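You operate a simulated robot arm through the tools that you are given. There is no shell and no other tool. Be economical: measure what you need, move in short steps, check, and stop when the job is done.

Carry out the task below with a simulated two-armed robot. There is one attempt and no reset: what you move stays moved.

TASK
Pick up the glass spray with one hand, pass it to the other hand and put it on the battery bench. Set down upright: glass spray.

It is judged by the outcome, as a careful person would: the job done as asked, and still so three seconds after it is handed in. It fails if anything else is knocked over, pushed out of place, dropped, spilled or broken.

THE ROBOT
Two 7-joint arms with two-finger parallel grippers on one trunk, on a base that drives. Base frame: it is fixed to the floor where the robot stands at the start and does not move with it; the origin is under the middle of the robot, x ahead of it, y to its left, z up; the surface under the hand at the start is at about z = 80. Readings come in cm, degrees, newtons and seconds.
The left shoulder is at the start at [5, 18.7, 98.5], the right one opposite. With the tool pointing down near the work surface each hand reaches from about 10 to 66 cm from the robot's upright axis, wherever it stands, measured 20 degrees to its own side. Places, roughly: battery bench [-150, 130, 80]. Payload 3.43 kg a hand.
Tool frame (each hand has its own): the origin (TCP) lies between the finger pads and is the grasp point; the fingertips stand 3 cm ahead of it; z points along the fingers, y is the line along which they close. Largest opening 9.4 cm; finger width 2.8, thickness 1; the body of the gripper, 5 by 9.6 cm, starts 5.5 cm behind the TCP.
Orientation is that of the tool frame in the base frame, as [roll, pitch, yaw] about the fixed x, y, z axes, in that order (R = Rz(yaw) Ry(pitch) Rx(roll)). With the fingers straight down and closing along the base's y, the tool's x points along the base's -x, its y along +y and its z along -z.

THE INTERFACE
- The arms move only by the tool send_rows. It takes "left_plan", "right_plan" or both (then of equal length, played together; a hand with none holds still); each is a list of rows, each a list of 7 numbers: the turn, a rotation vector about the base's x, y, z in units of 6 degrees (1.0 is 6 degrees), then the shift along the base's x, y, z in units of 50 mm (1.0 is 50 mm), then the closure in counts, from 0 (fully open) to 255 (shut). In form: [[ax, ay, az, tx, ty, tz, fingers], ...]. A call has 1 to 12 rows; each row shifts and turns the commanded pose from where the row before left it. A call with a number of a shift or a turn outside -1 to 1 is refused whole. Each row takes 0.2 s and may step no farther than 5 cm and 8.6 degrees from the row before; otherwise, or with a gripper value out of range, the whole call is refused. Where a pose cannot be reached the arm comes as near as it can. A force on the tool above 40 N (or 10 N above the force at the start of the call, whichever is more), or a blocked arm, ends the call early, and 0.2 s more pass. The fingers move at their own pace (about 15.3 cm/s each) and stop on an object; they squeeze with about 20 N. The grip force told is the motor's: it shows also when the fingers shut on nothing. Time passes only in rows, and 0.2 s behind the last, so rows that do not move let the fingers close. It gives the time, the measured TCP pose, the force on the tool (base axes), the opening and the grip force at its end, in the units of the frame above (readings bear some noise), with the torque about the TCP (base axes, N m) and any sound that the robot's microphone picked up.
- Cameras (640 x 400 px; columns grow to the right, rows downward): "scene" is now at [15.14, -0.64, 118.89]; the picture's right is [-0.07, -1.00, 0.00], its down [-0.13, 0.01, -0.99] and it looks along [0.99, -0.07, -0.13] (base axes); focal length 256 px, centre (320, 200). "left" rides on the left gripper at [7.6, -1.4, -10.2] in its tool frame; the picture's right is [0.18, 0.98, 0.00], its down [-0.75, 0.14, -0.64] and it looks along [-0.63, 0.12, 0.77] (tool axes); focal length 243 px, centre (320, 200). "right" rides on the right gripper at [7.6, 1.4, -10.2] in its tool frame; the picture's right is [-0.18, 0.98, 0.00], its down [-0.75, -0.14, -0.64] and it looks along [-0.63, -0.12, 0.77] (tool axes); focal length 243 px, centre (320, 200). There is no depth. A picture from a camera that has moved, and an enlarged one, comes with that camera's place and axes in the base frame and with its lens.
- capture(camera): a new picture of that camera. The clock stands still meanwhile.
- move_column(by): slides the trunk up (or, below 0, down) by that many cm; the arms and the scene camera ride with it, the base frame stays. It gives what a move gives, with no picture.
- drive_base(legs): drives the robot by 1 to 6 legs, each [ahead, left, turn to the left] in cm, cm and degrees, along the robot's own axes; the way and the turn of a leg run together, so that a leg with both is an arc; at most 150 cm and 180 degrees a leg. The arms and the cameras ride along, it lands a little off, and it stops where it bumps. It gives what a move gives.
- pan_tilt(pan, tilt): turns the head with the scene camera to pan (to the left, within 80 degrees either way) and tilt (down, from -29 to 69), counted from straight ahead of the robot. It gives what a move gives.
- inspect(camera, box): a new picture of the part [left, top, right, bottom] of that camera's present view, enlarged. The clock stands still meanwhile.
- sign_off(): hands the job in; it is judged then, once.

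Work in short steps. Places have to be worked out from the pictures, the camera data and where the tool is seen: move nearer, look again, correct. Check each grasp and each placing, and mend what went wrong. You have 120 turns and 88 pictures in all, those below and enlarged ones among them. Open the grippers and draw the arms clear of the work before you hand the job in, unless the task says otherwise; then end with one line.

The tools are called after "Request:" as a command line: name --argument value ..., lists and objects as JSON in quotes. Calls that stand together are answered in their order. send_rows: Moves the arms, as the interface text tells. Its arguments: {"type":"object","properties":{"left_plan":{"type":"array","items":{"type":"array","items":{"type":"number"}}},"right_plan":{"type":"array","items":{"type":"array","items":{"type":"number"}}}},"required":[]} The other tools are called the same way: move_column (by) slides the trunk up or down; drive_base (legs) drives the base; pan_tilt (pan, tilt) turns the head that bears the scene camera; capture (camera) takes a picture; inspect (camera, box) takes an enlarged picture of a part of a camera's view; sign_off () hands the job in.

At the start:

```text
clock: 0.0
left_tcp_pos: [39.16, 9.74, 114.52]
left_tool_rot: [-179.9, 0.0, -179.9]
left_ft_force: [-0.3, 0.3, -0.2]
left_torque: [-0.04, 0.01, 0.05]
left_width: 9.42
left_gripper_force: 0.0
right_tcp_pos: [35.85, -18.52, 115.18]
right_tool_rot: [-180.0, 0.1, -180.0]
right_ft_force: [-0.1, -0.6, 0.1]
right_torque: [0.0, 0.03, 0.01]
right_width: 9.42
right_gripper_force: 0.1
trunk travel left (down, up): [-20.0, 23.2]
robot x, y, heading: [-0.17, -0.17, -0.2]
head pan, tilt: [-4.0, 7.4]
```

scene: 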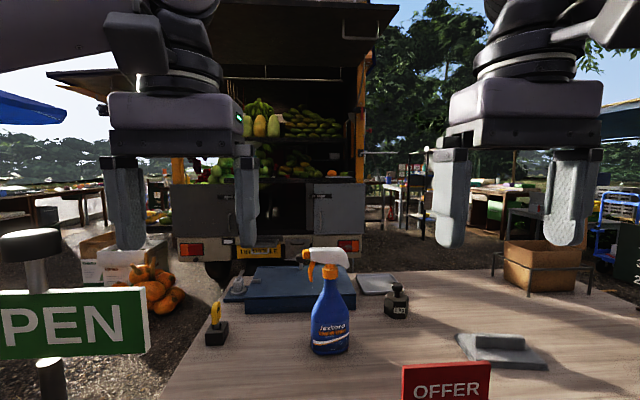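
right: 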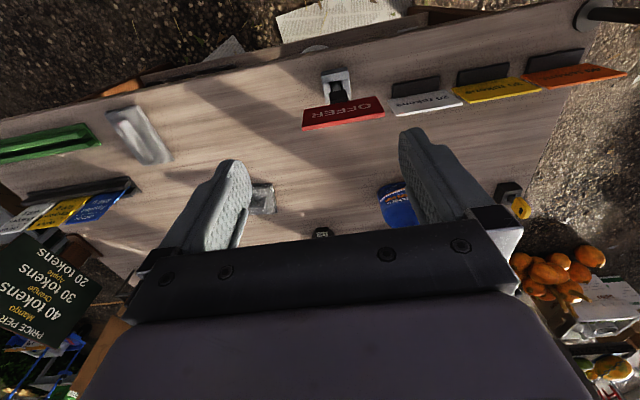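
left: 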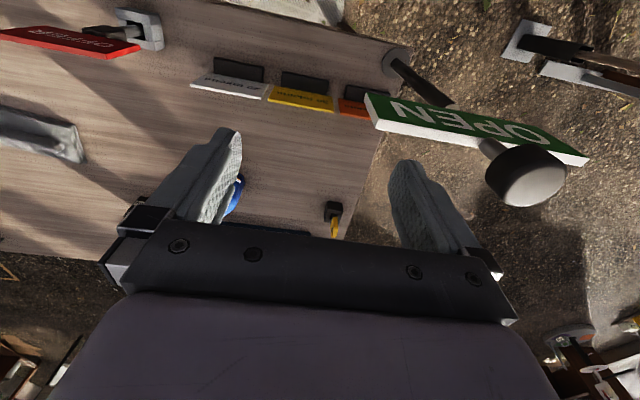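

The spray looks to stand near [67, -6, 80], about 21 cm tall. I look closer at it.

Request:
inspect --camera "scene" --box '[200, 220, 440, 370]'

Request:
pan_tilt --pan 80 --tilt 15

Request:
capture --camera "scene"

```text
2.67 times, centred on (320, 295) of scene
camera zoom: at [15.14, -0.64, 118.89], right [-0.07, -1.0, 0.0], down [-0.13, 0.01, -0.99], along [0.99, -0.07, -0.13], focal length 682 px, centre (320, -53)
```

zoom: 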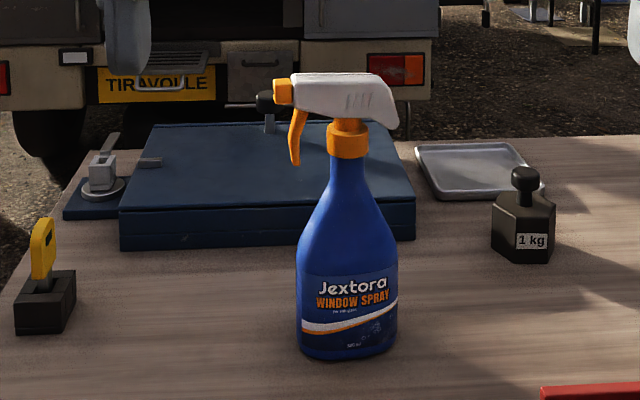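

```text
clock: 1.6
left_tcp_pos: [39.22, 9.71, 114.53]
left_tool_rot: [-180.0, 0.0, -180.0]
left_ft_force: [-0.8, 0.0, 0.1]
left_torque: [-0.02, -0.01, 0.01]
left_width: 9.4
left_gripper_force: 0.1
right_tcp_pos: [35.74, -18.53, 115.1]
right_tool_rot: [180.0, 0.0, 179.9]
right_ft_force: [-0.9, 1.2, 0.1]
right_torque: [0.0, -0.01, -0.04]
right_width: 9.41
right_gripper_force: 0.1
trunk travel left (down, up): [-20.0, 23.2]
robot x, y, heading: [0.3, -0.19, 0.3]
head pan, tilt: [80.0, 15.0]
```

```text
83 pictures are left
camera scene: at [7.55, 9.21, 117.65], right [0.98, -0.17, 0.0], down [-0.05, -0.25, -0.97], along [0.17, 0.95, -0.26], focal length 256 px, centre (320, 200)
```

scene: 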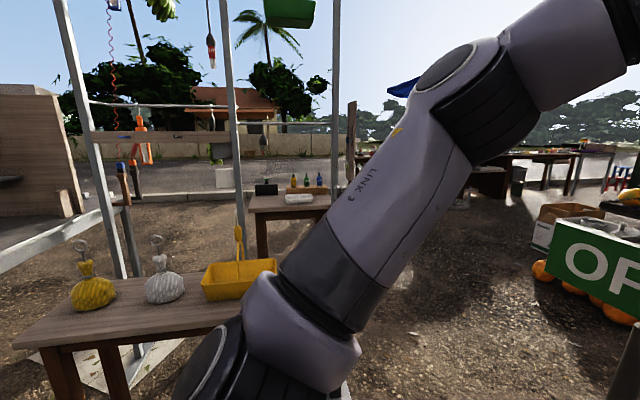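

The spray has a thin head along y; a top-down grasp on the collar closing along x suits it. I look straight at the near table and at how close I stand before driving a little forward.

Request:
pan_tilt --pan 0 --tilt 65

Request:
capture --camera "scene"

```text
clock: 3.1
left_tcp_pos: [39.2, 9.88, 114.4]
left_tool_rot: [-180.0, 0.0, -180.0]
left_ft_force: [0.3, 0.0, 0.5]
left_torque: [-0.04, 0.01, -0.01]
left_width: 9.38
left_gripper_force: 0.1
right_tcp_pos: [35.88, -18.51, 115.2]
right_tool_rot: [-180.0, -0.1, -180.0]
right_ft_force: [0.1, 0.3, 0.3]
right_torque: [-0.03, 0.0, 0.01]
right_width: 9.4
right_gripper_force: 0.1
trunk travel left (down, up): [-20.0, 23.2]
robot x, y, heading: [0.2, -0.22, -0.1]
head pan, tilt: [0.0, 65.0]
```

```text
82 pictures are left
camera scene: at [11.99, 0.01, 110.47], right [0.0, -1.0, 0.0], down [-0.91, 0.0, -0.42], along [0.42, 0.0, -0.91], focal length 256 px, centre (320, 200)
```

scene: 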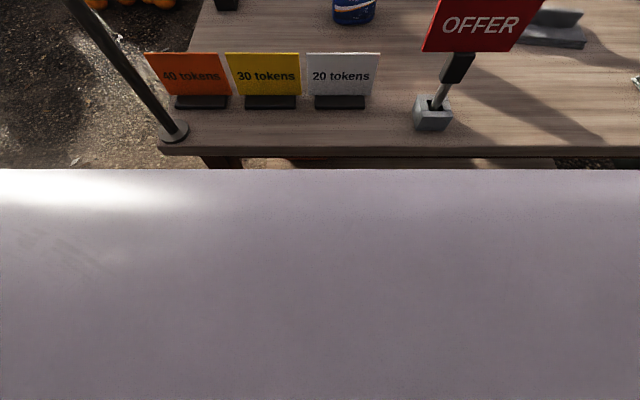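

The table edge is at x≈34 and I need a few more cm of reach; I drive 5 cm ahead, gently.

Request:
drive_base --legs '[[5, 0, 0]]'

Request:
pan_tilt --pan -5 --tilt 25

Request:
capture --camera "scene"

```text
clock: 4.0
left_tcp_pos: [44.21, 9.61, 114.44]
left_tool_rot: [-180.0, 0.0, -180.0]
left_ft_force: [0.1, 0.6, -0.5]
left_torque: [-0.01, 0.05, 0.01]
left_width: 9.4
left_gripper_force: 0.2
right_tcp_pos: [40.83, -18.53, 115.02]
right_tool_rot: [-180.0, 0.0, 180.0]
right_ft_force: [0.6, 0.1, 0.1]
right_torque: [-0.03, -0.01, -0.01]
right_width: 9.37
right_gripper_force: 0.0
trunk travel left (down, up): [-20.0, 23.2]
robot x, y, heading: [4.83, 0.25, -0.0]
head pan, tilt: [0.0, 65.0]
```

```text
clock: 5.1
left_tcp_pos: [44.04, 9.71, 114.45]
left_tool_rot: [180.0, 0.0, 180.0]
left_ft_force: [-0.5, -0.2, -0.3]
left_torque: [0.02, 0.03, 0.0]
left_width: 9.41
left_gripper_force: 0.1
right_tcp_pos: [40.84, -18.61, 115.03]
right_tool_rot: [-179.9, 0.0, -179.9]
right_ft_force: [0.3, 0.4, 0.0]
right_torque: [-0.01, 0.02, 0.02]
right_width: 9.4
right_gripper_force: 0.1
trunk travel left (down, up): [-20.0, 23.2]
robot x, y, heading: [5.03, 0.29, 0.1]
head pan, tilt: [-5.0, 25.0]
```

```text
81 pictures are left
camera scene: at [20.12, -0.8, 116.02], right [-0.09, -1.0, 0.0], down [-0.42, 0.04, -0.91], along [0.9, -0.08, -0.42], focal length 256 px, centre (320, 200)
```

scene: 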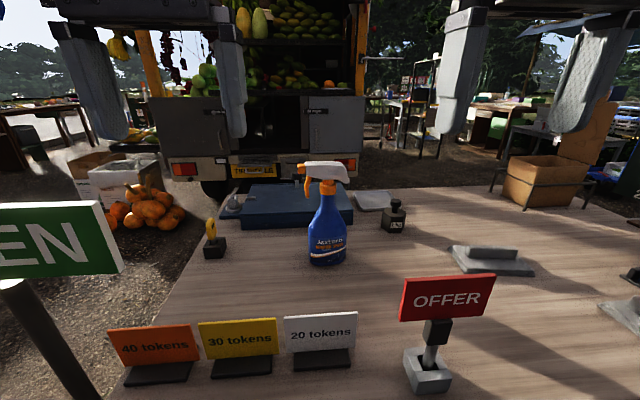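

The spray is confirmed near [67, -6.4]. I turn the right hand 90° while moving over towards it, well above its top.

Request:
send_rows --right_plan '[[0, 0, 1, 0.3, 0.1, 0.1, 0], [0, 0, 1, 0.3, 0.15, 0.1, 0], [0, 0, 1, 0.3, 0.15, 0.1, 0], [0, 0, 1, 0.3, 0.15, 0.1, 0], [0, 0, 1, 0.3, 0.15, 0.1, 0], [0, 0, 1, 0.3, 0.15, 0, 0], [0, 0, 1, 0.3, 0.15, 0, 0], [0, 0, 1, 0.3, 0.15, 0, 0], [0, 0, 1, 0.3, 0.15, 0, 0], [0, 0, 1, 0.3, 0.15, 0, 0], [0, 0, 1, 0.3, 0.15, 0, 0], [0, 0, 1, 0.3, 0.15, 0, 0]]'

Request:
send_rows --right_plan '[[0, 0, 1, 0.4, 0.2, 0, 0], [0, 0, 1, 0.4, 0.2, 0, 0], [0, 0, 1, 0.4, 0.1, 0, 0], [0, 0, 0, 0, 0, 0, 0]]'

Request:
capture --camera "right"

Request:
capture --camera "scene"

```text
clock: 7.7
left_tcp_pos: [44.24, 9.71, 114.54]
left_tool_rot: [-180.0, -0.1, -179.8]
left_ft_force: [0.6, -0.3, -0.2]
left_torque: [0.0, -0.01, -0.01]
left_width: 9.4
left_gripper_force: 0.1
right_tcp_pos: [42.8, -5.67, 105.52]
right_tool_rot: [180.0, 0.1, -108.1]
right_ft_force: [-0.7, -0.4, 1.0]
right_torque: [0.0, -0.01, -0.04]
right_width: 9.41
right_gripper_force: 0.0
right hand out of reach, approached as far as the arm can: row 5, 6, 7, 8, 9, 10, 11, 12
trunk travel left (down, up): [-20.0, 23.2]
robot x, y, heading: [5.12, -0.2, 0.0]
head pan, tilt: [-5.0, 25.0]
```

```text
clock: 8.7
left_tcp_pos: [44.09, 9.71, 114.44]
left_tool_rot: [179.9, -0.1, -180.0]
left_ft_force: [0.4, 0.1, 0.3]
left_torque: [-0.03, 0.01, -0.01]
left_width: 9.41
left_gripper_force: 0.1
right_tcp_pos: [36.94, -1.56, 101.08]
right_tool_rot: [-179.9, 0.1, -90.1]
right_ft_force: [-0.7, 0.5, 0.1]
right_torque: [0.01, -0.03, 0.0]
right_width: 9.4
right_gripper_force: 0.0
right hand out of reach, approached as far as the arm can: row 1, 2, 3
trunk travel left (down, up): [-20.0, 23.2]
robot x, y, heading: [4.66, 0.07, 0.0]
head pan, tilt: [-5.0, 25.0]
```

```text
80 pictures are left
camera right: at [35.51, -9.2, 111.39], right [-0.98, 0.19, 0.0], down [0.14, 0.75, 0.64], along [0.12, 0.63, -0.77], focal length 243 px, centre (320, 200)
```

right: 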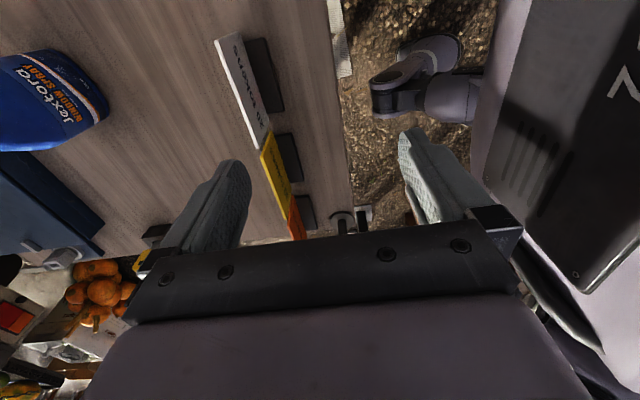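

```text
79 pictures are left
camera scene: at [20.12, -0.8, 116.03], right [-0.09, -1.0, 0.0], down [-0.42, 0.04, -0.91], along [0.9, -0.08, -0.42], focal length 256 px, centre (320, 200)
```

scene: 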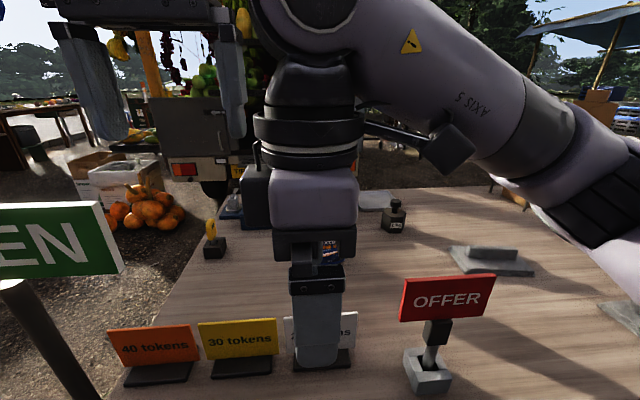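

The high tool-down poses are beyond reach from this shoulder height (fingers clear of everything, no contact). Raising the trunk will give reach at bottle-top height.

Request:
move_column --by 22

Request:
capture --camera "scene"

```text
clock: 11.0
left_tcp_pos: [44.16, 9.76, 136.44]
left_tool_rot: [-180.0, -0.1, -180.0]
left_ft_force: [0.1, 0.8, 0.5]
left_torque: [0.04, 0.0, -0.03]
left_width: 9.41
left_gripper_force: 0.2
right_tcp_pos: [36.99, -1.6, 123.08]
right_tool_rot: [-179.9, 0.1, -90.3]
right_ft_force: [0.2, 0.1, -0.6]
right_torque: [0.01, 0.0, 0.05]
right_width: 9.39
right_gripper_force: 0.0
trunk travel left (down, up): [-42.0, 1.2]
robot x, y, heading: [4.95, 0.13, -0.2]
head pan, tilt: [-5.0, 25.0]
```

```text
78 pictures are left
camera scene: at [20.13, -0.8, 138.02], right [-0.09, -1.0, 0.0], down [-0.42, 0.04, -0.91], along [0.9, -0.08, -0.42], focal length 256 px, centre (320, 200)
```

scene: 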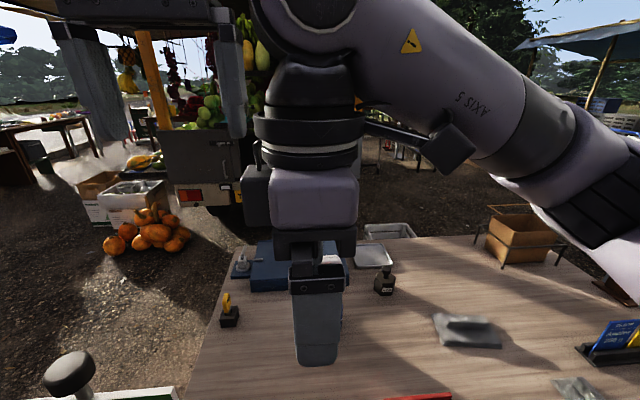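

Test where the commanded pose stands with a null row.

Request:
send_rows --right_plan '[[0, 0, 0, 0, 0, 0, 0]]'

```text
clock: 11.4
left_tcp_pos: [44.27, 9.77, 136.49]
left_tool_rot: [-180.0, 0.1, -180.0]
left_ft_force: [0.0, 0.1, -1.2]
left_torque: [0.02, -0.03, 0.02]
left_width: 9.42
left_gripper_force: 0.1
right_tcp_pos: [36.86, -1.54, 123.04]
right_tool_rot: [-180.0, 0.0, -90.2]
right_ft_force: [0.2, 0.9, -0.3]
right_torque: [0.02, -0.01, -0.01]
right_width: 9.41
right_gripper_force: 0.0
trunk travel left (down, up): [-42.0, 1.2]
robot x, y, heading: [5.2, -0.06, -0.1]
head pan, tilt: [-5.0, 25.0]
```

Commands start from the measured pose. I move toward a hover short of the spray at about [60, -6, 112].

Request:
send_rows --right_plan '[[0, 0, 0, 0.5, -0.1, -0.2, 0], [0, 0, 0, 0.5, -0.1, -0.2, 0], [0, 0, 0, 0.5, -0.1, -0.2, 0], [0, 0, 0, 0.5, -0.1, -0.2, 0], [0, 0, 0, 0.5, -0.1, -0.2, 0], [0, 0, 0, 0.5, -0.1, -0.2, 0], [0, 0, 0, 0.5, -0.1, -0.3, 0], [0, 0, 0, 0.5, -0.1, -0.3, 0], [0, 0, 0, 0.5, -0.1, -0.3, 0], [0, 0, 0, 0, 0, 0, 0]]'

Request:
capture --camera "right"

Request:
capture --camera "scene"

```text
clock: 13.6
left_tcp_pos: [44.2, 9.68, 136.43]
left_tool_rot: [180.0, 0.0, -179.9]
left_ft_force: [-0.9, -0.4, -0.1]
left_torque: [-0.01, -0.01, 0.02]
left_width: 9.45
left_gripper_force: 0.0
right_tcp_pos: [38.03, -4.05, 115.38]
right_tool_rot: [-179.9, -0.1, -90.3]
right_ft_force: [-0.4, -0.9, 0.8]
right_torque: [0.02, 0.04, 0.01]
right_width: 9.39
right_gripper_force: 0.0
right hand out of reach, approached as far as the arm can: row 1, 2, 3, 4, 5, 6, 7, 8, 9
trunk travel left (down, up): [-42.0, 1.2]
robot x, y, heading: [4.77, -0.2, -0.1]
head pan, tilt: [-5.0, 25.0]
```

```text
77 pictures are left
camera right: at [36.6, -11.67, 125.73], right [-0.98, 0.19, 0.0], down [0.14, 0.75, 0.64], along [0.12, 0.63, -0.77], focal length 243 px, centre (320, 200)
```

right: 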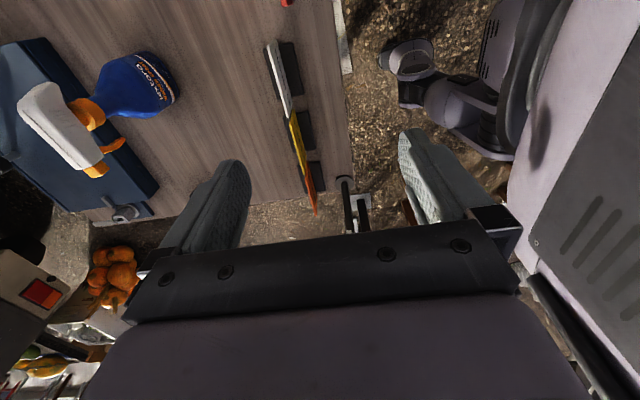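

```text
76 pictures are left
camera scene: at [20.12, -0.8, 138.03], right [-0.09, -1.0, 0.0], down [-0.42, 0.04, -0.91], along [0.9, -0.08, -0.42], focal length 256 px, centre (320, 200)
```

scene: 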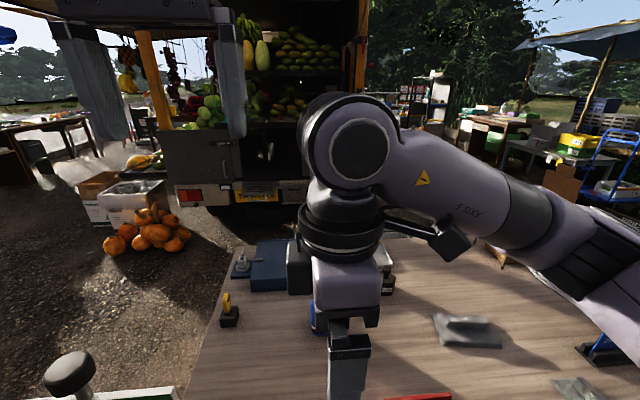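

That turn direction is against a wrist limit; I unwind and turn the other way instead, staying high.

Request:
send_rows --right_plan '[[0, 0, -1, 0, -0.2, 0.1, 0], [0, 0, -1, 0, -0.2, 0.1, 0], [0, 0, -1, 0, -0.2, 0.1, 0], [0, 0, -1, 0, -0.2, 0.1, 0], [0, 0, -1, 0, -0.2, 0, 0], [0, 0, -1, 0, -0.2, 0, 0], [0, 0, -1, 0, -0.2, 0, 0], [0, 0, -1, 0, -0.2, 0, 0], [0, 0, -1, 0, 0, 0, 0], [0, 0, -1, 0, 0, 0, 0], [0, 0, -1, 0, 0, 0, 0], [0, 0, -1, 0, 0, 0, 0]]'

Request:
send_rows --right_plan '[[0, 0, -1, 0.2, 0, 0, 0], [0, 0, -1, 0.2, 0, 0, 0], [0, 0, -1, 0.2, 0, 0, 0], [0, 0, -1, 0.2, 0, 0, 0], [0, 0, -1, 0.2, 0, 0, 0], [0, 0, -1, 0.2, 0, 0, 0], [0, 0, -1, 0.2, 0, 0, 0], [0, 0, -1, 0.2, 0, 0, 0], [0, 0, -1, 0.2, 0, 0, 0], [0, 0, -1, 0.2, 0, 0, 0], [0, 0, -1, 0.2, 0, 0, 0], [0, 0, 0, 0, 0, 0, 0]]'

Request:
capture --camera "right"

```text
clock: 16.2
left_tcp_pos: [44.1, 9.65, 136.54]
left_tool_rot: [180.0, 0.0, -179.9]
left_ft_force: [-0.1, 0.1, -0.3]
left_torque: [-0.01, 0.0, -0.01]
left_width: 9.4
left_gripper_force: 0.0
right_tcp_pos: [38.01, -11.92, 117.47]
right_tool_rot: [-179.9, -0.1, -162.3]
right_ft_force: [-0.6, 0.1, 0.7]
right_torque: [0.01, 0.02, 0.0]
right_width: 9.41
right_gripper_force: 0.1
trunk travel left (down, up): [-42.0, 1.2]
robot x, y, heading: [5.07, -0.05, -0.1]
head pan, tilt: [-5.0, 25.0]
```

```text
clock: 18.8
left_tcp_pos: [44.02, 9.75, 136.3]
left_tool_rot: [180.0, 0.0, -180.0]
left_ft_force: [0.3, -0.8, -0.7]
left_torque: [-0.03, 0.02, 0.0]
left_width: 9.4
left_gripper_force: 0.0
right_tcp_pos: [49.02, -11.87, 117.43]
right_tool_rot: [180.0, -0.1, 131.6]
right_ft_force: [0.0, 0.2, 0.2]
right_torque: [0.01, 0.0, -0.01]
right_width: 9.39
right_gripper_force: 0.0
trunk travel left (down, up): [-42.0, 1.2]
robot x, y, heading: [4.84, 0.22, -0.0]
head pan, tilt: [-5.0, 25.0]
```

```text
75 pictures are left
camera right: at [44.94, -5.31, 127.76], right [0.86, 0.52, 0.0], down [0.4, -0.66, 0.64], along [0.33, -0.55, -0.77], focal length 243 px, centre (320, 200)
```

right: 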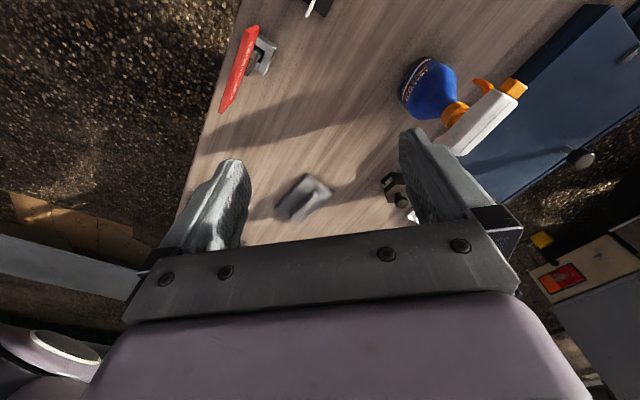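

Collar estimated near [65.4, -6, 97], nozzle along +y. I finish the turn and hover above it.

Request:
send_rows --right_plan '[[0, 0, -1, 0.3, 0.15, 0, 0], [0, 0, -1, 0.4, 0.15, 0, 0], [0, 0, -1, 0.4, 0.15, 0, 0], [0, 0, -1, 0.4, 0.15, 0, 0], [0, 0, -1, 0.4, 0.15, 0, 0], [0, 0, -1, 0.4, 0.15, 0, 0], [0, 0, -0.9, 0.4, 0.15, 0, 0], [0, 0, 0, 0.4, 0.1, 0, 0], [0, 0, 0, 0, 0, 0, 0]]'

Request:
capture --camera "right"

Request:
capture --camera "scene"

```text
clock: 20.8
left_tcp_pos: [44.12, 9.78, 136.5]
left_tool_rot: [-180.0, 0.0, 179.9]
left_ft_force: [0.5, -0.3, -0.5]
left_torque: [-0.04, 0.0, 0.03]
left_width: 9.4
left_gripper_force: 0.1
right_tcp_pos: [63.24, -6.57, 117.47]
right_tool_rot: [179.9, 0.0, 90.4]
right_ft_force: [-0.4, 0.0, 0.5]
right_torque: [-0.02, 0.01, 0.0]
right_width: 9.41
right_gripper_force: 0.1
right hand out of reach, approached as far as the arm can: row 8
trunk travel left (down, up): [-42.0, 1.2]
robot x, y, heading: [5.15, 0.19, -0.1]
head pan, tilt: [-5.0, 25.0]
```

```text
74 pictures are left
camera right: at [64.65, 1.16, 127.79], right [0.98, -0.18, 0.0], down [-0.13, -0.75, 0.64], along [-0.11, -0.63, -0.77], focal length 243 px, centre (320, 200)
```

right: 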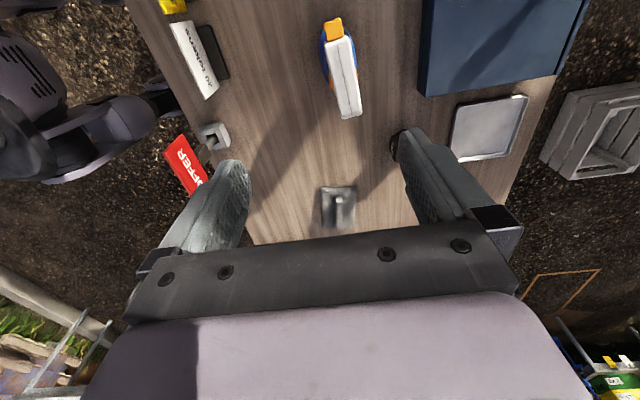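

```text
73 pictures are left
camera scene: at [20.12, -0.78, 138.03], right [-0.09, -1.0, 0.0], down [-0.42, 0.04, -0.91], along [0.9, -0.08, -0.42], focal length 256 px, centre (320, 200)
```

scene: 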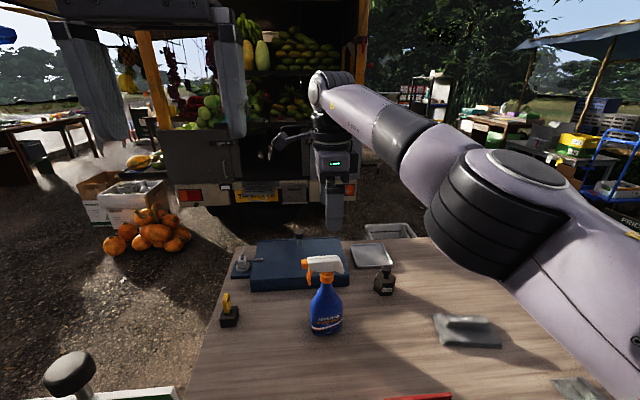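

Head centre reads about [66, -6.3], turned ~5° from y. I lower to z≈109 and align.

Request:
send_rows --right_plan '[[0, 0, 0.4, 0, 0, -0.6, 0], [0, 0, 0.4, 0, 0, -0.6, 0], [0, 0, 0, 0.25, 0.02, -0.4, 0], [0, 0, 0, 0.3, 0.02, 0, 0], [0, 0, 0, 0, 0, 0, 0]]'

Request:
capture --camera "right"

Request:
inspect --camera "scene" --box '[220, 160, 460, 360]'

```text
clock: 22.0
left_tcp_pos: [44.12, 9.82, 136.44]
left_tool_rot: [-179.9, 0.0, -180.0]
left_ft_force: [-0.1, -0.1, 0.0]
left_torque: [0.0, -0.03, 0.02]
left_width: 9.38
left_gripper_force: 0.0
right_tcp_pos: [65.09, -6.58, 109.26]
right_tool_rot: [-180.0, 0.1, 95.3]
right_ft_force: [-1.1, 0.5, -0.3]
right_torque: [-0.05, -0.01, 0.04]
right_width: 9.38
right_gripper_force: 0.0
right hand out of reach, approached as far as the arm can: row 4
trunk travel left (down, up): [-42.0, 1.2]
robot x, y, heading: [4.72, -0.23, 0.2]
head pan, tilt: [-5.0, 25.0]
```

```text
72 pictures are left
camera right: at [65.82, 1.3, 119.68], right [1.0, -0.09, 0.0], down [-0.07, -0.76, 0.64], along [-0.06, -0.64, -0.77], focal length 243 px, centre (320, 200)
```

right: 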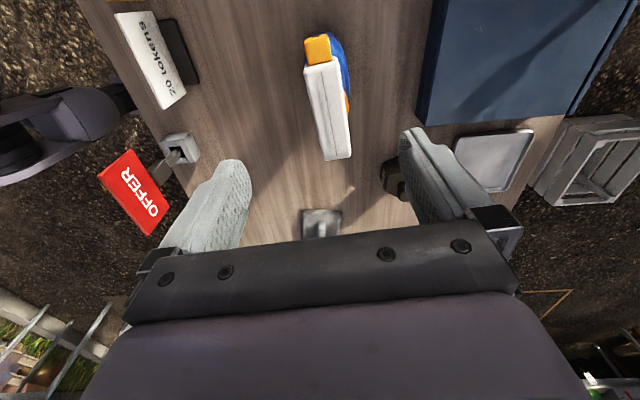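

```text
2.00 times, centred on (340, 260) of scene
camera zoom: at [20.13, -0.8, 138.02], right [-0.09, -1.0, 0.0], down [-0.42, 0.04, -0.91], along [0.9, -0.08, -0.42], focal length 511 px, centre (280, 80)
```

zoom: 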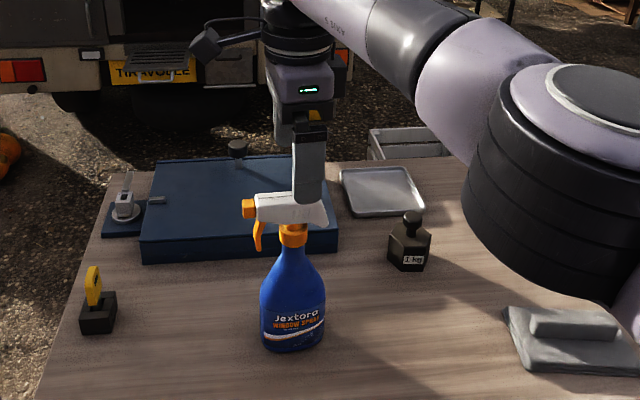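

Aligned within a cm; the opening clears the head on both sides. I descend to z≈98.5 and nudge x.

Request:
send_rows --right_plan '[[0, 0, 0, 0.05, 0.02, -0.5, 0], [0, 0, 0, 0.05, 0.02, -0.5, 0], [0, 0, 0, 0.05, 0.01, -0.5, 0], [0, 0, 0, 0.05, 0, -0.4, 0], [0, 0, 0, 0.05, 0, -0.25, 0], [0, 0, 0, 0, 0, 0, 0]]'

Request:
capture --camera "right"

Request:
inspect --camera "scene" --box '[260, 190, 420, 350]'

```text
clock: 23.4
left_tcp_pos: [44.19, 9.83, 136.49]
left_tool_rot: [179.9, 0.0, -179.9]
left_ft_force: [0.7, 0.7, 0.3]
left_torque: [-0.01, 0.0, 0.02]
left_width: 9.39
left_gripper_force: 0.0
right_tcp_pos: [65.48, -6.51, 98.5]
right_tool_rot: [-180.0, 0.0, 95.3]
right_ft_force: [0.0, 0.0, 0.0]
right_torque: [-0.02, 0.01, -0.04]
right_width: 9.41
right_gripper_force: 0.0
right hand out of reach, approached as far as the arm can: row 3, 5
trunk travel left (down, up): [-42.0, 1.2]
robot x, y, heading: [5.13, -0.28, 0.1]
head pan, tilt: [-5.0, 25.0]
```

```text
70 pictures are left
camera right: at [66.3, 1.24, 108.85], right [1.0, -0.09, 0.0], down [-0.07, -0.76, 0.64], along [-0.06, -0.64, -0.77], focal length 243 px, centre (320, 200)
```

right: 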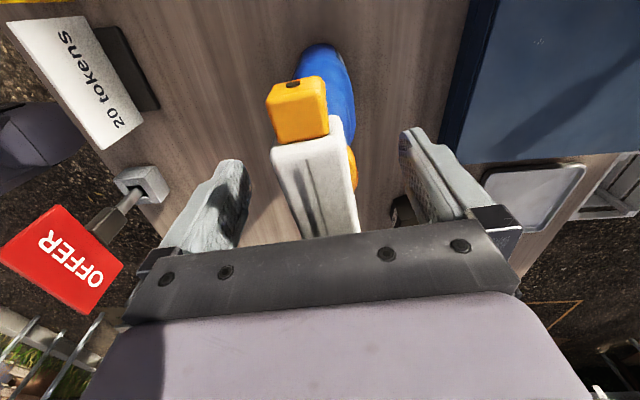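

```text
2.50 times, centred on (340, 270) of scene
camera zoom: at [20.1, -0.78, 138.03], right [-0.09, -1.0, 0.0], down [-0.42, 0.04, -0.91], along [0.9, -0.08, -0.42], focal length 639 px, centre (270, 25)
```

zoom: 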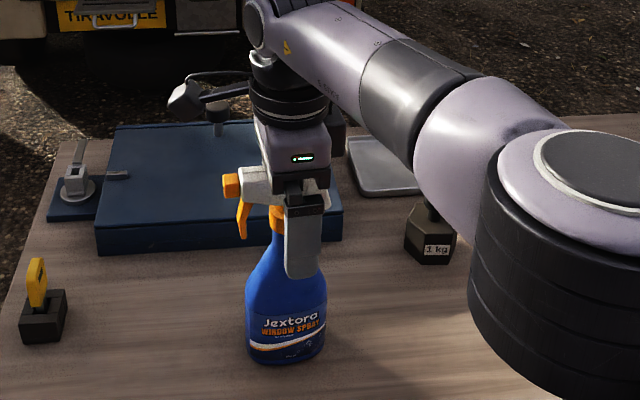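

The finger is ~1.3 cm right of the collar. I shift +y 1.2 cm, lower 0.8 cm, then close.

Request:
send_rows --right_plan '[[0, 0, 0, 0, 0.24, -0.16, 0], [0, 0, 0, 0, 0, 0, 0], [0, 0, 0, 0, 0, 0, 120], [0, 0, 0, 0, 0, 0, 255], [0, 0, 0, 0, 0, 0, 255], [0, 0, 0, 0, 0, 0, 255]]'

Request:
capture --camera "right"

Request:
inspect --camera "scene" --box '[260, 190, 420, 350]'

```text
clock: 24.8
left_tcp_pos: [44.21, 9.71, 136.54]
left_tool_rot: [179.9, -0.1, -180.0]
left_ft_force: [0.3, -0.5, 0.6]
left_torque: [-0.04, -0.01, 0.0]
left_width: 9.42
left_gripper_force: 0.1
right_tcp_pos: [65.12, -5.62, 97.65]
right_tool_rot: [-179.8, 0.1, 95.2]
right_ft_force: [0.4, -0.8, 0.8]
right_torque: [-0.11, -0.07, 0.01]
right_width: 3.7
right_gripper_force: 20.1
right hand out of reach, approached as far as the arm can: row 1
trunk travel left (down, up): [-42.0, 1.2]
robot x, y, heading: [4.98, 0.01, -0.1]
head pan, tilt: [-5.0, 25.0]
```

```text
68 pictures are left
camera right: at [65.85, 2.17, 107.97], right [1.0, -0.09, 0.0], down [-0.07, -0.76, 0.64], along [-0.06, -0.64, -0.77], focal length 243 px, centre (320, 200)
```

right: 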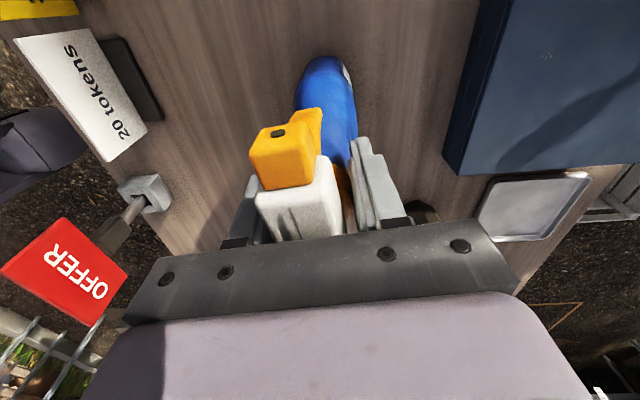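

```text
2.50 times, centred on (340, 270) of scene
camera zoom: at [20.12, -0.8, 138.03], right [-0.09, -1.0, 0.0], down [-0.42, 0.04, -0.91], along [0.9, -0.08, -0.42], focal length 639 px, centre (270, 25)
```

zoom: 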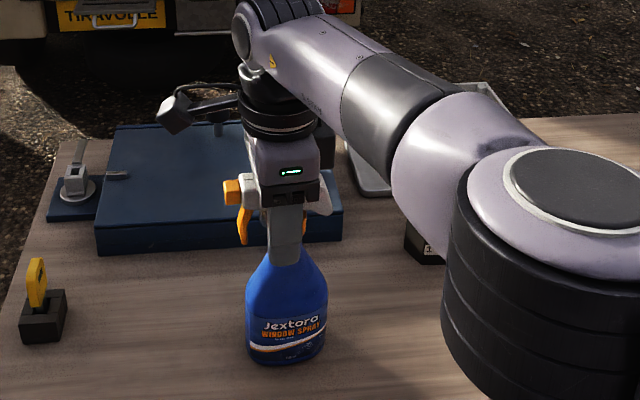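

Gripped at 3.7 cm with 20 N. I lift gently.

Request:
send_rows --right_plan '[[0, 0, 0, 0, 0, 0.2, 255], [0, 0, 0, -0.05, 0, 0.4, 255], [0, 0, 0, -0.05, 0, 0.5, 255], [0, 0, 0, -0.1, 0, 0.5, 255], [0, 0, 0, -0.1, 0, 0.5, 255], [0, 0, 0, -0.2, 0, 0.5, 255], [0, 0, 0, 0, 0, 0, 255]]'

Request:
capture --camera "scene"

```text
clock: 26.4
left_tcp_pos: [44.18, 9.89, 136.5]
left_tool_rot: [-180.0, 0.0, 179.9]
left_ft_force: [0.8, 0.5, -0.5]
left_torque: [0.0, 0.0, -0.01]
left_width: 9.41
left_gripper_force: 0.1
right_tcp_pos: [64.36, -5.15, 110.8]
right_tool_rot: [-180.0, 0.1, 95.2]
right_ft_force: [0.6, 0.9, -4.7]
right_torque: [0.01, -0.01, 0.01]
right_width: 3.68
right_gripper_force: 20.0
right hand out of reach, approached as far as the arm can: row 2, 4, 5, 6
trunk travel left (down, up): [-42.0, 1.2]
robot x, y, heading: [5.39, 0.29, 0.1]
head pan, tilt: [-5.0, 25.0]
```

```text
66 pictures are left
camera scene: at [20.2, -0.81, 138.01], right [-0.09, -1.0, 0.0], down [-0.42, 0.04, -0.91], along [0.9, -0.08, -0.42], focal length 256 px, centre (320, 200)
```

scene: 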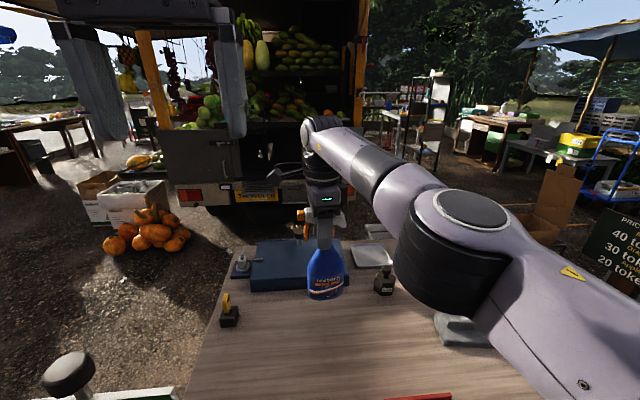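

Held firmly (~0.5 kg), clear of the table. I retract and raise it before backing away.

Request:
send_rows --right_plan '[[0, 0, 0, -0.4, -0.05, 0.3, 255], [0, 0, 0, -0.4, -0.05, 0.3, 255], [0, 0, 0, -0.4, -0.05, 0.3, 255], [0, 0, 0, -0.4, -0.05, 0.3, 255], [0, 0, 0, -0.4, -0.05, 0.3, 255], [0, 0, 0, -0.4, -0.05, 0.3, 255], [0, 0, 0, -0.4, -0.05, 0.2, 255], [0, 0, 0, -0.4, -0.05, 0.2, 255], [0, 0, 0, 0, 0, 0, 255]]'

Request:
pan_tilt --pan 80 --tilt 30

Request:
capture --camera "scene"

Request:
pan_tilt --pan -80 --tilt 30

Request:
capture --camera "scene"

```text
clock: 28.4
left_tcp_pos: [44.25, 9.91, 136.39]
left_tool_rot: [-179.9, -0.2, -180.0]
left_ft_force: [-0.2, 0.5, 0.0]
left_torque: [-0.01, 0.02, 0.0]
left_width: 9.37
left_gripper_force: 0.1
right_tcp_pos: [58.26, -4.72, 119.68]
right_tool_rot: [180.0, 0.2, 95.2]
right_ft_force: [-0.7, 0.5, -5.3]
right_torque: [0.02, 0.05, 0.04]
right_width: 3.65
right_gripper_force: 19.9
right hand out of reach, approached as far as the arm can: row 1, 2, 3, 4, 5, 6, 7
trunk travel left (down, up): [-42.0, 1.2]
robot x, y, heading: [4.56, -0.05, 0.1]
head pan, tilt: [-5.0, 25.0]
```

```text
clock: 30.0
left_tcp_pos: [44.22, 9.75, 136.49]
left_tool_rot: [179.9, 0.1, -180.0]
left_ft_force: [0.2, 0.0, 0.3]
left_torque: [0.0, 0.0, 0.01]
left_width: 9.41
left_gripper_force: 0.1
right_tcp_pos: [58.25, -4.75, 119.71]
right_tool_rot: [-180.0, 0.1, 95.2]
right_ft_force: [0.1, -0.1, -5.7]
right_torque: [0.0, 0.02, 0.01]
right_width: 3.63
right_gripper_force: 19.9
trunk travel left (down, up): [-42.0, 1.2]
robot x, y, heading: [5.34, 0.31, 0.2]
head pan, tilt: [80.0, 30.0]
```

```text
65 pictures are left
camera scene: at [12.57, 8.91, 137.23], right [0.98, -0.17, 0.0], down [-0.09, -0.49, -0.87], along [0.15, 0.85, -0.5], focal length 256 px, centre (320, 200)
```

scene: 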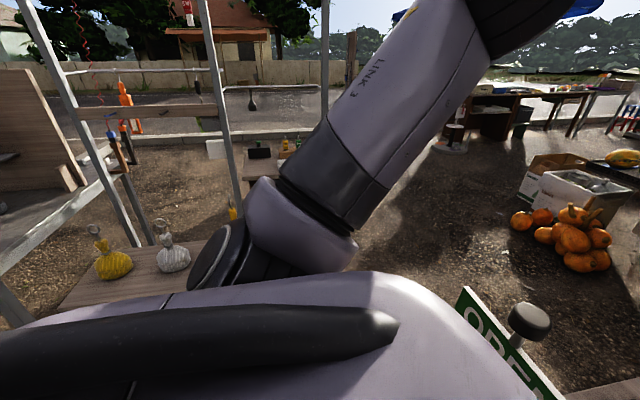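

```text
clock: 32.5
left_tcp_pos: [44.2, 9.77, 136.5]
left_tool_rot: [179.9, 0.0, -180.0]
left_ft_force: [0.8, 0.3, 0.5]
left_torque: [-0.01, -0.05, 0.03]
left_width: 9.39
left_gripper_force: 0.0
right_tcp_pos: [58.29, -4.77, 119.79]
right_tool_rot: [180.0, 0.0, 95.2]
right_ft_force: [0.3, 0.2, -5.6]
right_torque: [0.05, 0.02, 0.01]
right_width: 3.64
right_gripper_force: 19.9
trunk travel left (down, up): [-42.0, 1.2]
robot x, y, heading: [4.98, -0.08, 0.1]
head pan, tilt: [-80.0, 30.0]
```

```text
64 pictures are left
camera scene: at [12.56, -8.9, 137.23], right [-0.98, -0.17, 0.0], down [-0.09, 0.49, -0.87], along [0.15, -0.85, -0.5], focal length 256 px, centre (320, 200)
```

scene: 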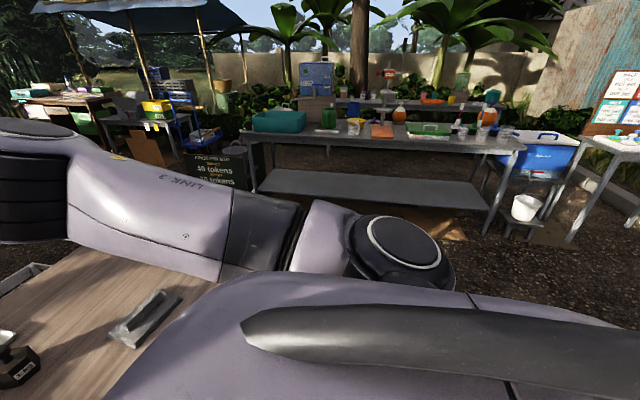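

Right hand still at x 58; I retract it further to x≈46.

Request:
send_rows --right_plan '[[0, 0, 0, -0.4, -0.05, 0, 255], [0, 0, 0, -0.4, -0.05, 0, 255], [0, 0, 0, -0.4, -0.05, 0, 255], [0, 0, 0, -0.4, -0.05, 0, 255], [0, 0, 0, -0.4, -0.05, 0, 255], [0, 0, 0, -0.4, -0.05, 0, 255], [0, 0, 0, 0, 0, 0, 255]]'

Request:
pan_tilt --pan 0 --tilt 30

Request:
capture --camera "scene"

```text
clock: 34.1
left_tcp_pos: [44.12, 9.75, 136.56]
left_tool_rot: [-179.9, 0.0, -179.9]
left_ft_force: [0.1, -0.2, 0.2]
left_torque: [0.01, -0.02, -0.02]
left_width: 9.41
left_gripper_force: 0.1
right_tcp_pos: [46.39, -6.17, 119.74]
right_tool_rot: [-179.9, 0.1, 95.1]
right_ft_force: [0.0, -0.3, -5.7]
right_torque: [0.04, -0.02, 0.04]
right_width: 3.66
right_gripper_force: 20.0
trunk travel left (down, up): [-42.0, 1.2]
robot x, y, heading: [4.81, 0.13, -0.0]
head pan, tilt: [-80.0, 30.0]
```

```text
clock: 35.6
left_tcp_pos: [44.26, 9.7, 136.45]
left_tool_rot: [-180.0, 0.0, 180.0]
left_ft_force: [-0.7, 0.8, 0.1]
left_torque: [0.02, 0.02, 0.0]
left_width: 9.42
left_gripper_force: 0.1
right_tcp_pos: [46.31, -6.28, 119.68]
right_tool_rot: [-179.9, 0.0, 95.3]
right_ft_force: [-0.7, 0.2, -5.4]
right_torque: [0.04, 0.0, 0.01]
right_width: 3.62
right_gripper_force: 20.0
trunk travel left (down, up): [-42.0, 1.2]
robot x, y, heading: [4.74, 0.03, -0.0]
head pan, tilt: [0.0, 30.0]
```

```text
63 pictures are left
camera scene: at [20.02, -0.01, 137.22], right [0.0, -1.0, 0.0], down [-0.5, 0.0, -0.87], along [0.87, 0.0, -0.5], focal length 256 px, centre (320, 200)
```

scene: 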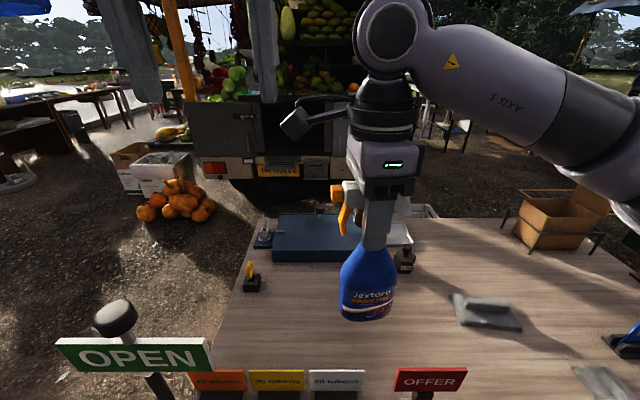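

Bottle hangs upright and steady. I back away 28 cm, then look left-back.

Request:
drive_base --legs '[[-28, 0, 0]]'

Request:
pan_tilt --pan 80 --tilt 25

Request:
capture --camera "scene"

```text
clock: 37.6
left_tcp_pos: [16.26, 9.6, 136.53]
left_tool_rot: [179.9, -0.1, 179.6]
left_ft_force: [-0.5, -0.2, 0.9]
left_torque: [0.01, -0.02, 0.02]
left_width: 9.4
left_gripper_force: 0.0
right_tcp_pos: [18.23, -6.49, 119.62]
right_tool_rot: [-180.0, 0.0, 94.8]
right_ft_force: [0.0, 0.1, -5.5]
right_torque: [0.04, 0.03, -0.01]
right_width: 3.63
right_gripper_force: 20.3
trunk travel left (down, up): [-42.0, 1.2]
robot x, y, heading: [-22.92, 0.33, -0.3]
head pan, tilt: [0.0, 30.0]
```

```text
clock: 39.1
left_tcp_pos: [16.34, 9.37, 136.43]
left_tool_rot: [-180.0, 0.0, 179.5]
left_ft_force: [0.1, -0.8, 0.4]
left_torque: [0.03, 0.02, 0.01]
left_width: 9.41
left_gripper_force: 0.0
right_tcp_pos: [18.37, -6.36, 119.56]
right_tool_rot: [-179.9, 0.0, 94.8]
right_ft_force: [0.7, 0.4, -4.8]
right_torque: [0.03, 0.05, 0.04]
right_width: 3.62
right_gripper_force: 19.6
trunk travel left (down, up): [-42.0, 1.2]
robot x, y, heading: [-22.93, 0.18, -0.4]
head pan, tilt: [80.0, 25.0]
```

```text
62 pictures are left
camera scene: at [-15.25, 9.13, 138.02], right [0.98, -0.18, 0.0], down [-0.08, -0.42, -0.91], along [0.16, 0.89, -0.42], focal length 256 px, centre (320, 200)
```

scene: 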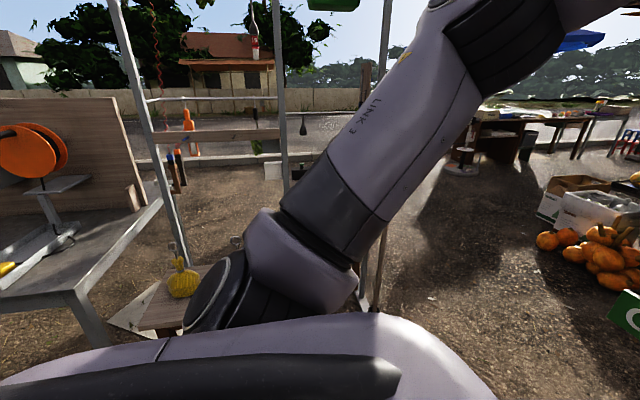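

The metal bench at left with the orange reel seems to be the battery bench. There is free room here, so I do the handover now: right holds from above, left will take the body from the left side, closing along x. First I turn the left hand +90° while moving it left, and square the right hand to yaw 90.

Request:
send_rows --left_plan '[[0, 0, 0, 0, 0.3, 0, 0], [0, 0, 0.5, 0, 0.3, 0, 0], [0, 0, 1, 0, 0.3, -0.1, 0], [0, 0, 1, 0, 0.3, -0.1, 0], [0, 0, 1, 0, 0.3, -0.1, 0], [0, 0, 1, 0, 0.3, -0.1, 0], [0, 0, 1, 0, 0.2, -0.1, 0], [0, 0, 1, 0, 0.2, -0.1, 0], [0, 0, 1, 0, 0.2, -0.1, 0], [0, 0, 1, 0, 0, -0.1, 0], [0, 0, 1, 0, 0, -0.1, 0], [0, 0, 1, 0, 0, -0.1, 0]]' --right_plan '[[0, 0, 0, 0, 0, 0, 255], [0, 0, -0.2, 0, 0, 0, 255], [0, 0, -0.2, 0, 0, 0, 255], [0, 0, -0.2, 0, 0, 0, 255], [0, 0, -0.2, 0, 0, 0, 255], [0, 0, 0, 0, 0, 0, 255], [0, 0, 0, 0, 0, 0, 255], [0, 0, 0, 0, 0, 0, 255], [0, 0, 0, 0, 0, 0, 255], [0, 0, 0, 0, 0, 0, 255], [0, 0, 0, 0, 0, 0, 255], [0, 0, 0, 0, 0, 0, 255]]'

Request:
send_rows --left_plan '[[0, 0, 1, 0, 0, -0.1, 0], [0, 0, 1, 0, 0, -0.1, 0], [0, 0, 1, 0, 0, -0.1, 0], [0, 0, 1, 0, 0, -0.1, 0], [0, 0, 0.5, 0, 0, -0.1, 0], [-1, 0, 0, 0, 0, -0.1, 0], [-1, 0, 0, 0, 0, -0.1, 0], [-1, 0, 0, 0, 0, -0.1, 0], [-1, 0, 0, 0, 0, -0.1, 0]]'

```text
clock: 41.7
left_tcp_pos: [16.44, 21.47, 131.37]
left_tool_rot: [180.0, 0.0, -117.3]
left_ft_force: [0.4, -0.4, 0.6]
left_torque: [0.04, 0.01, 0.01]
left_width: 9.42
left_gripper_force: 0.0
right_tcp_pos: [18.43, -6.36, 119.67]
right_tool_rot: [-179.9, 0.0, 90.0]
right_ft_force: [0.3, -0.5, -5.1]
right_torque: [0.03, -0.03, 0.0]
right_width: 3.62
right_gripper_force: 20.1
trunk travel left (down, up): [-42.0, 1.2]
robot x, y, heading: [-22.55, -0.1, -0.3]
head pan, tilt: [80.0, 25.0]
```

```text
clock: 43.7
left_tcp_pos: [16.44, 21.55, 126.93]
left_tool_rot: [-179.8, -24.1, -90.6]
left_ft_force: [-1.2, -0.3, -0.2]
left_torque: [0.03, 0.03, -0.01]
left_width: 9.39
left_gripper_force: 0.0
right_tcp_pos: [18.24, -6.33, 119.6]
right_tool_rot: [-179.9, 0.2, 90.0]
right_ft_force: [-0.5, 0.4, -4.9]
right_torque: [0.08, -0.01, -0.01]
right_width: 3.64
right_gripper_force: 20.3
trunk travel left (down, up): [-42.0, 1.2]
robot x, y, heading: [-22.57, -0.04, -0.2]
head pan, tilt: [80.0, 25.0]
```

The left turn works. I tilt on to ~78° while lowering to the body's height, still 26 cm away from the bottle.

Request:
send_rows --left_plan '[[-1, 0, 0, 0, 0, -0.4, 0], [-1, 0, 0, 0, 0, -0.4, 0], [-1, 0, 0, 0, 0, -0.4, 0], [-1, 0, 0, 0, 0, -0.4, 0], [-1, 0, 0, 0, 0, -0.4, 0], [-1, 0, 0, 0, 0, -0.4, 0], [-1, 0, 0, 0, 0, -0.4, 0], [-1, 0, 0, 0.1, 0, -0.4, 0], [-1, 0, 0, 0.2, 0, -0.4, 0], [0, 0, 0, 0, 0, -0.2, 0], [0, 0, 0, 0, 0, 0, 0]]'

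Request:
pan_tilt --pan 10 --tilt 35

Request:
capture --camera "scene"

Request:
capture --camera "left"

```text
clock: 46.1
left_tcp_pos: [18.01, 21.62, 107.7]
left_tool_rot: [-178.0, -78.1, -92.0]
left_ft_force: [-0.4, -0.2, 0.8]
left_torque: [0.02, 0.0, 0.01]
left_width: 9.41
left_gripper_force: 0.1
right_tcp_pos: [18.39, -6.34, 119.57]
right_tool_rot: [-179.9, 0.0, 89.9]
right_ft_force: [0.3, 0.0, -6.0]
right_torque: [0.01, 0.01, 0.01]
right_width: 3.62
right_gripper_force: 19.7
trunk travel left (down, up): [-42.0, 1.2]
robot x, y, heading: [-23.13, 0.17, -0.1]
head pan, tilt: [80.0, 25.0]
```

```text
clock: 47.5
left_tcp_pos: [18.01, 21.63, 107.83]
left_tool_rot: [-178.2, -78.0, -91.9]
left_ft_force: [-0.9, -0.8, -0.2]
left_torque: [0.0, 0.02, -0.01]
left_width: 9.39
left_gripper_force: 0.0
right_tcp_pos: [18.33, -6.49, 119.64]
right_tool_rot: [-179.9, 0.0, 89.9]
right_ft_force: [-0.4, 0.3, -5.1]
right_torque: [0.02, 0.02, 0.01]
right_width: 3.62
right_gripper_force: 19.6
trunk travel left (down, up): [-42.0, 1.2]
robot x, y, heading: [-23.06, -0.12, -0.5]
head pan, tilt: [10.0, 35.0]
```

```text
61 pictures are left
camera scene: at [-8.24, 1.54, 136.45], right [0.17, -0.99, 0.0], down [-0.57, -0.1, -0.82], along [0.81, 0.14, -0.57], focal length 256 px, centre (320, 200)
```

scene: 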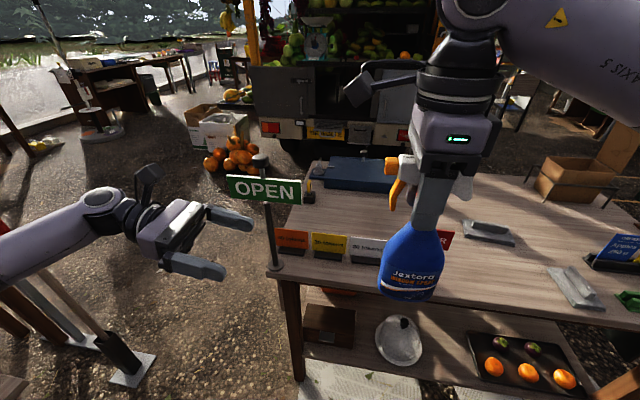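

```text
60 pictures are left
camera left: at [19.21, 30.08, 117.36], right [-0.98, -0.04, 0.17], down [-0.14, 0.78, -0.6], along [-0.11, -0.62, -0.78], focal length 243 px, centre (320, 200)
```

left: 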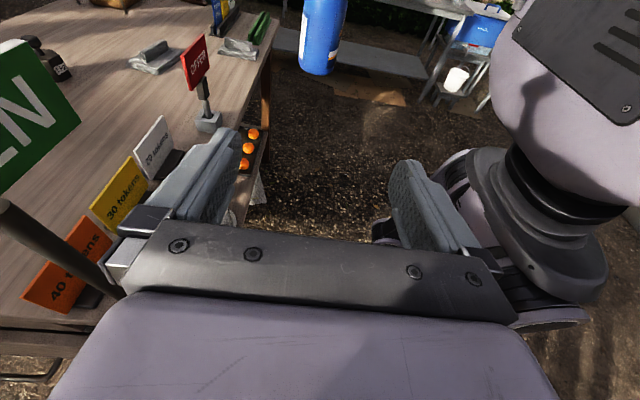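

The bottle body is at x≈18.4, thickness ~5.4 cm, edges y≈-3…-11, bottom z≈102. I approach to y≈4 and look.

Request:
send_rows --left_plan '[[0, 0, 0, 0.02, -0.6, 0, 0], [0, 0, 0, 0.02, -0.7, 0, 0], [0, 0, 0, 0.02, -0.7, 0, 0], [0, 0, 0, 0.02, -0.7, 0, 0], [0, 0, 0, 0, -0.7, 0, 0], [0, 0, 0, 0, 0, 0, 0]]'

Request:
capture --camera "left"

Request:
capture --camera "scene"

```text
clock: 48.9
left_tcp_pos: [18.32, 4.63, 107.98]
left_tool_rot: [-178.0, -78.0, -92.0]
left_ft_force: [-0.4, 0.0, 0.5]
left_torque: [0.01, 0.01, 0.01]
left_width: 9.4
left_gripper_force: 0.1
right_tcp_pos: [18.33, -6.33, 119.66]
right_tool_rot: [-180.0, -0.1, 90.0]
right_ft_force: [0.0, 0.1, -5.4]
right_torque: [0.04, 0.02, 0.0]
right_width: 3.67
right_gripper_force: 19.4
trunk travel left (down, up): [-42.0, 1.2]
robot x, y, heading: [-22.9, 0.03, -0.2]
head pan, tilt: [10.0, 35.0]
```

```text
59 pictures are left
camera left: at [19.59, 13.04, 117.38], right [-0.98, -0.04, 0.17], down [-0.14, 0.78, -0.61], along [-0.11, -0.62, -0.78], focal length 243 px, centre (320, 200)
```

left: 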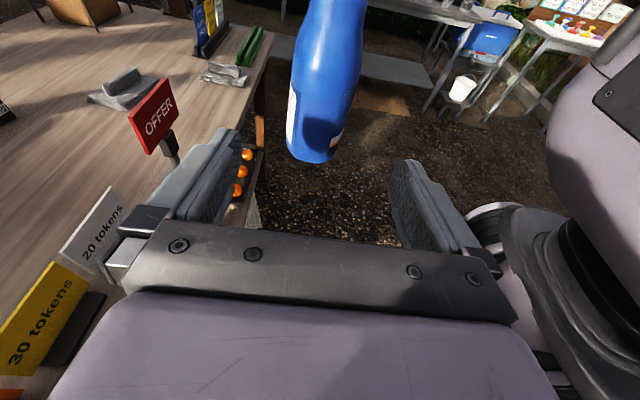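

```text
58 pictures are left
camera scene: at [-8.25, 1.56, 136.45], right [0.17, -0.99, 0.0], down [-0.57, -0.1, -0.82], along [0.81, 0.14, -0.57], focal length 256 px, centre (320, 200)
```

scene: 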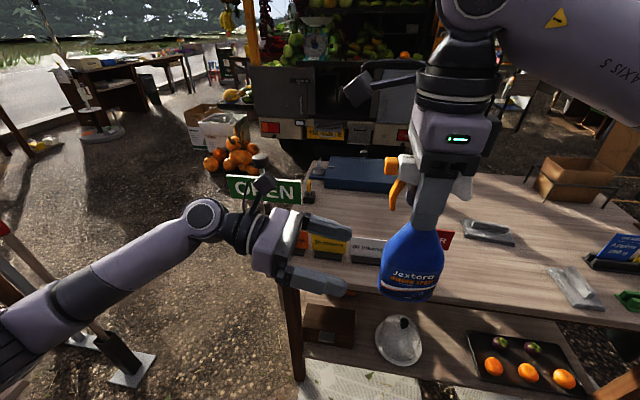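

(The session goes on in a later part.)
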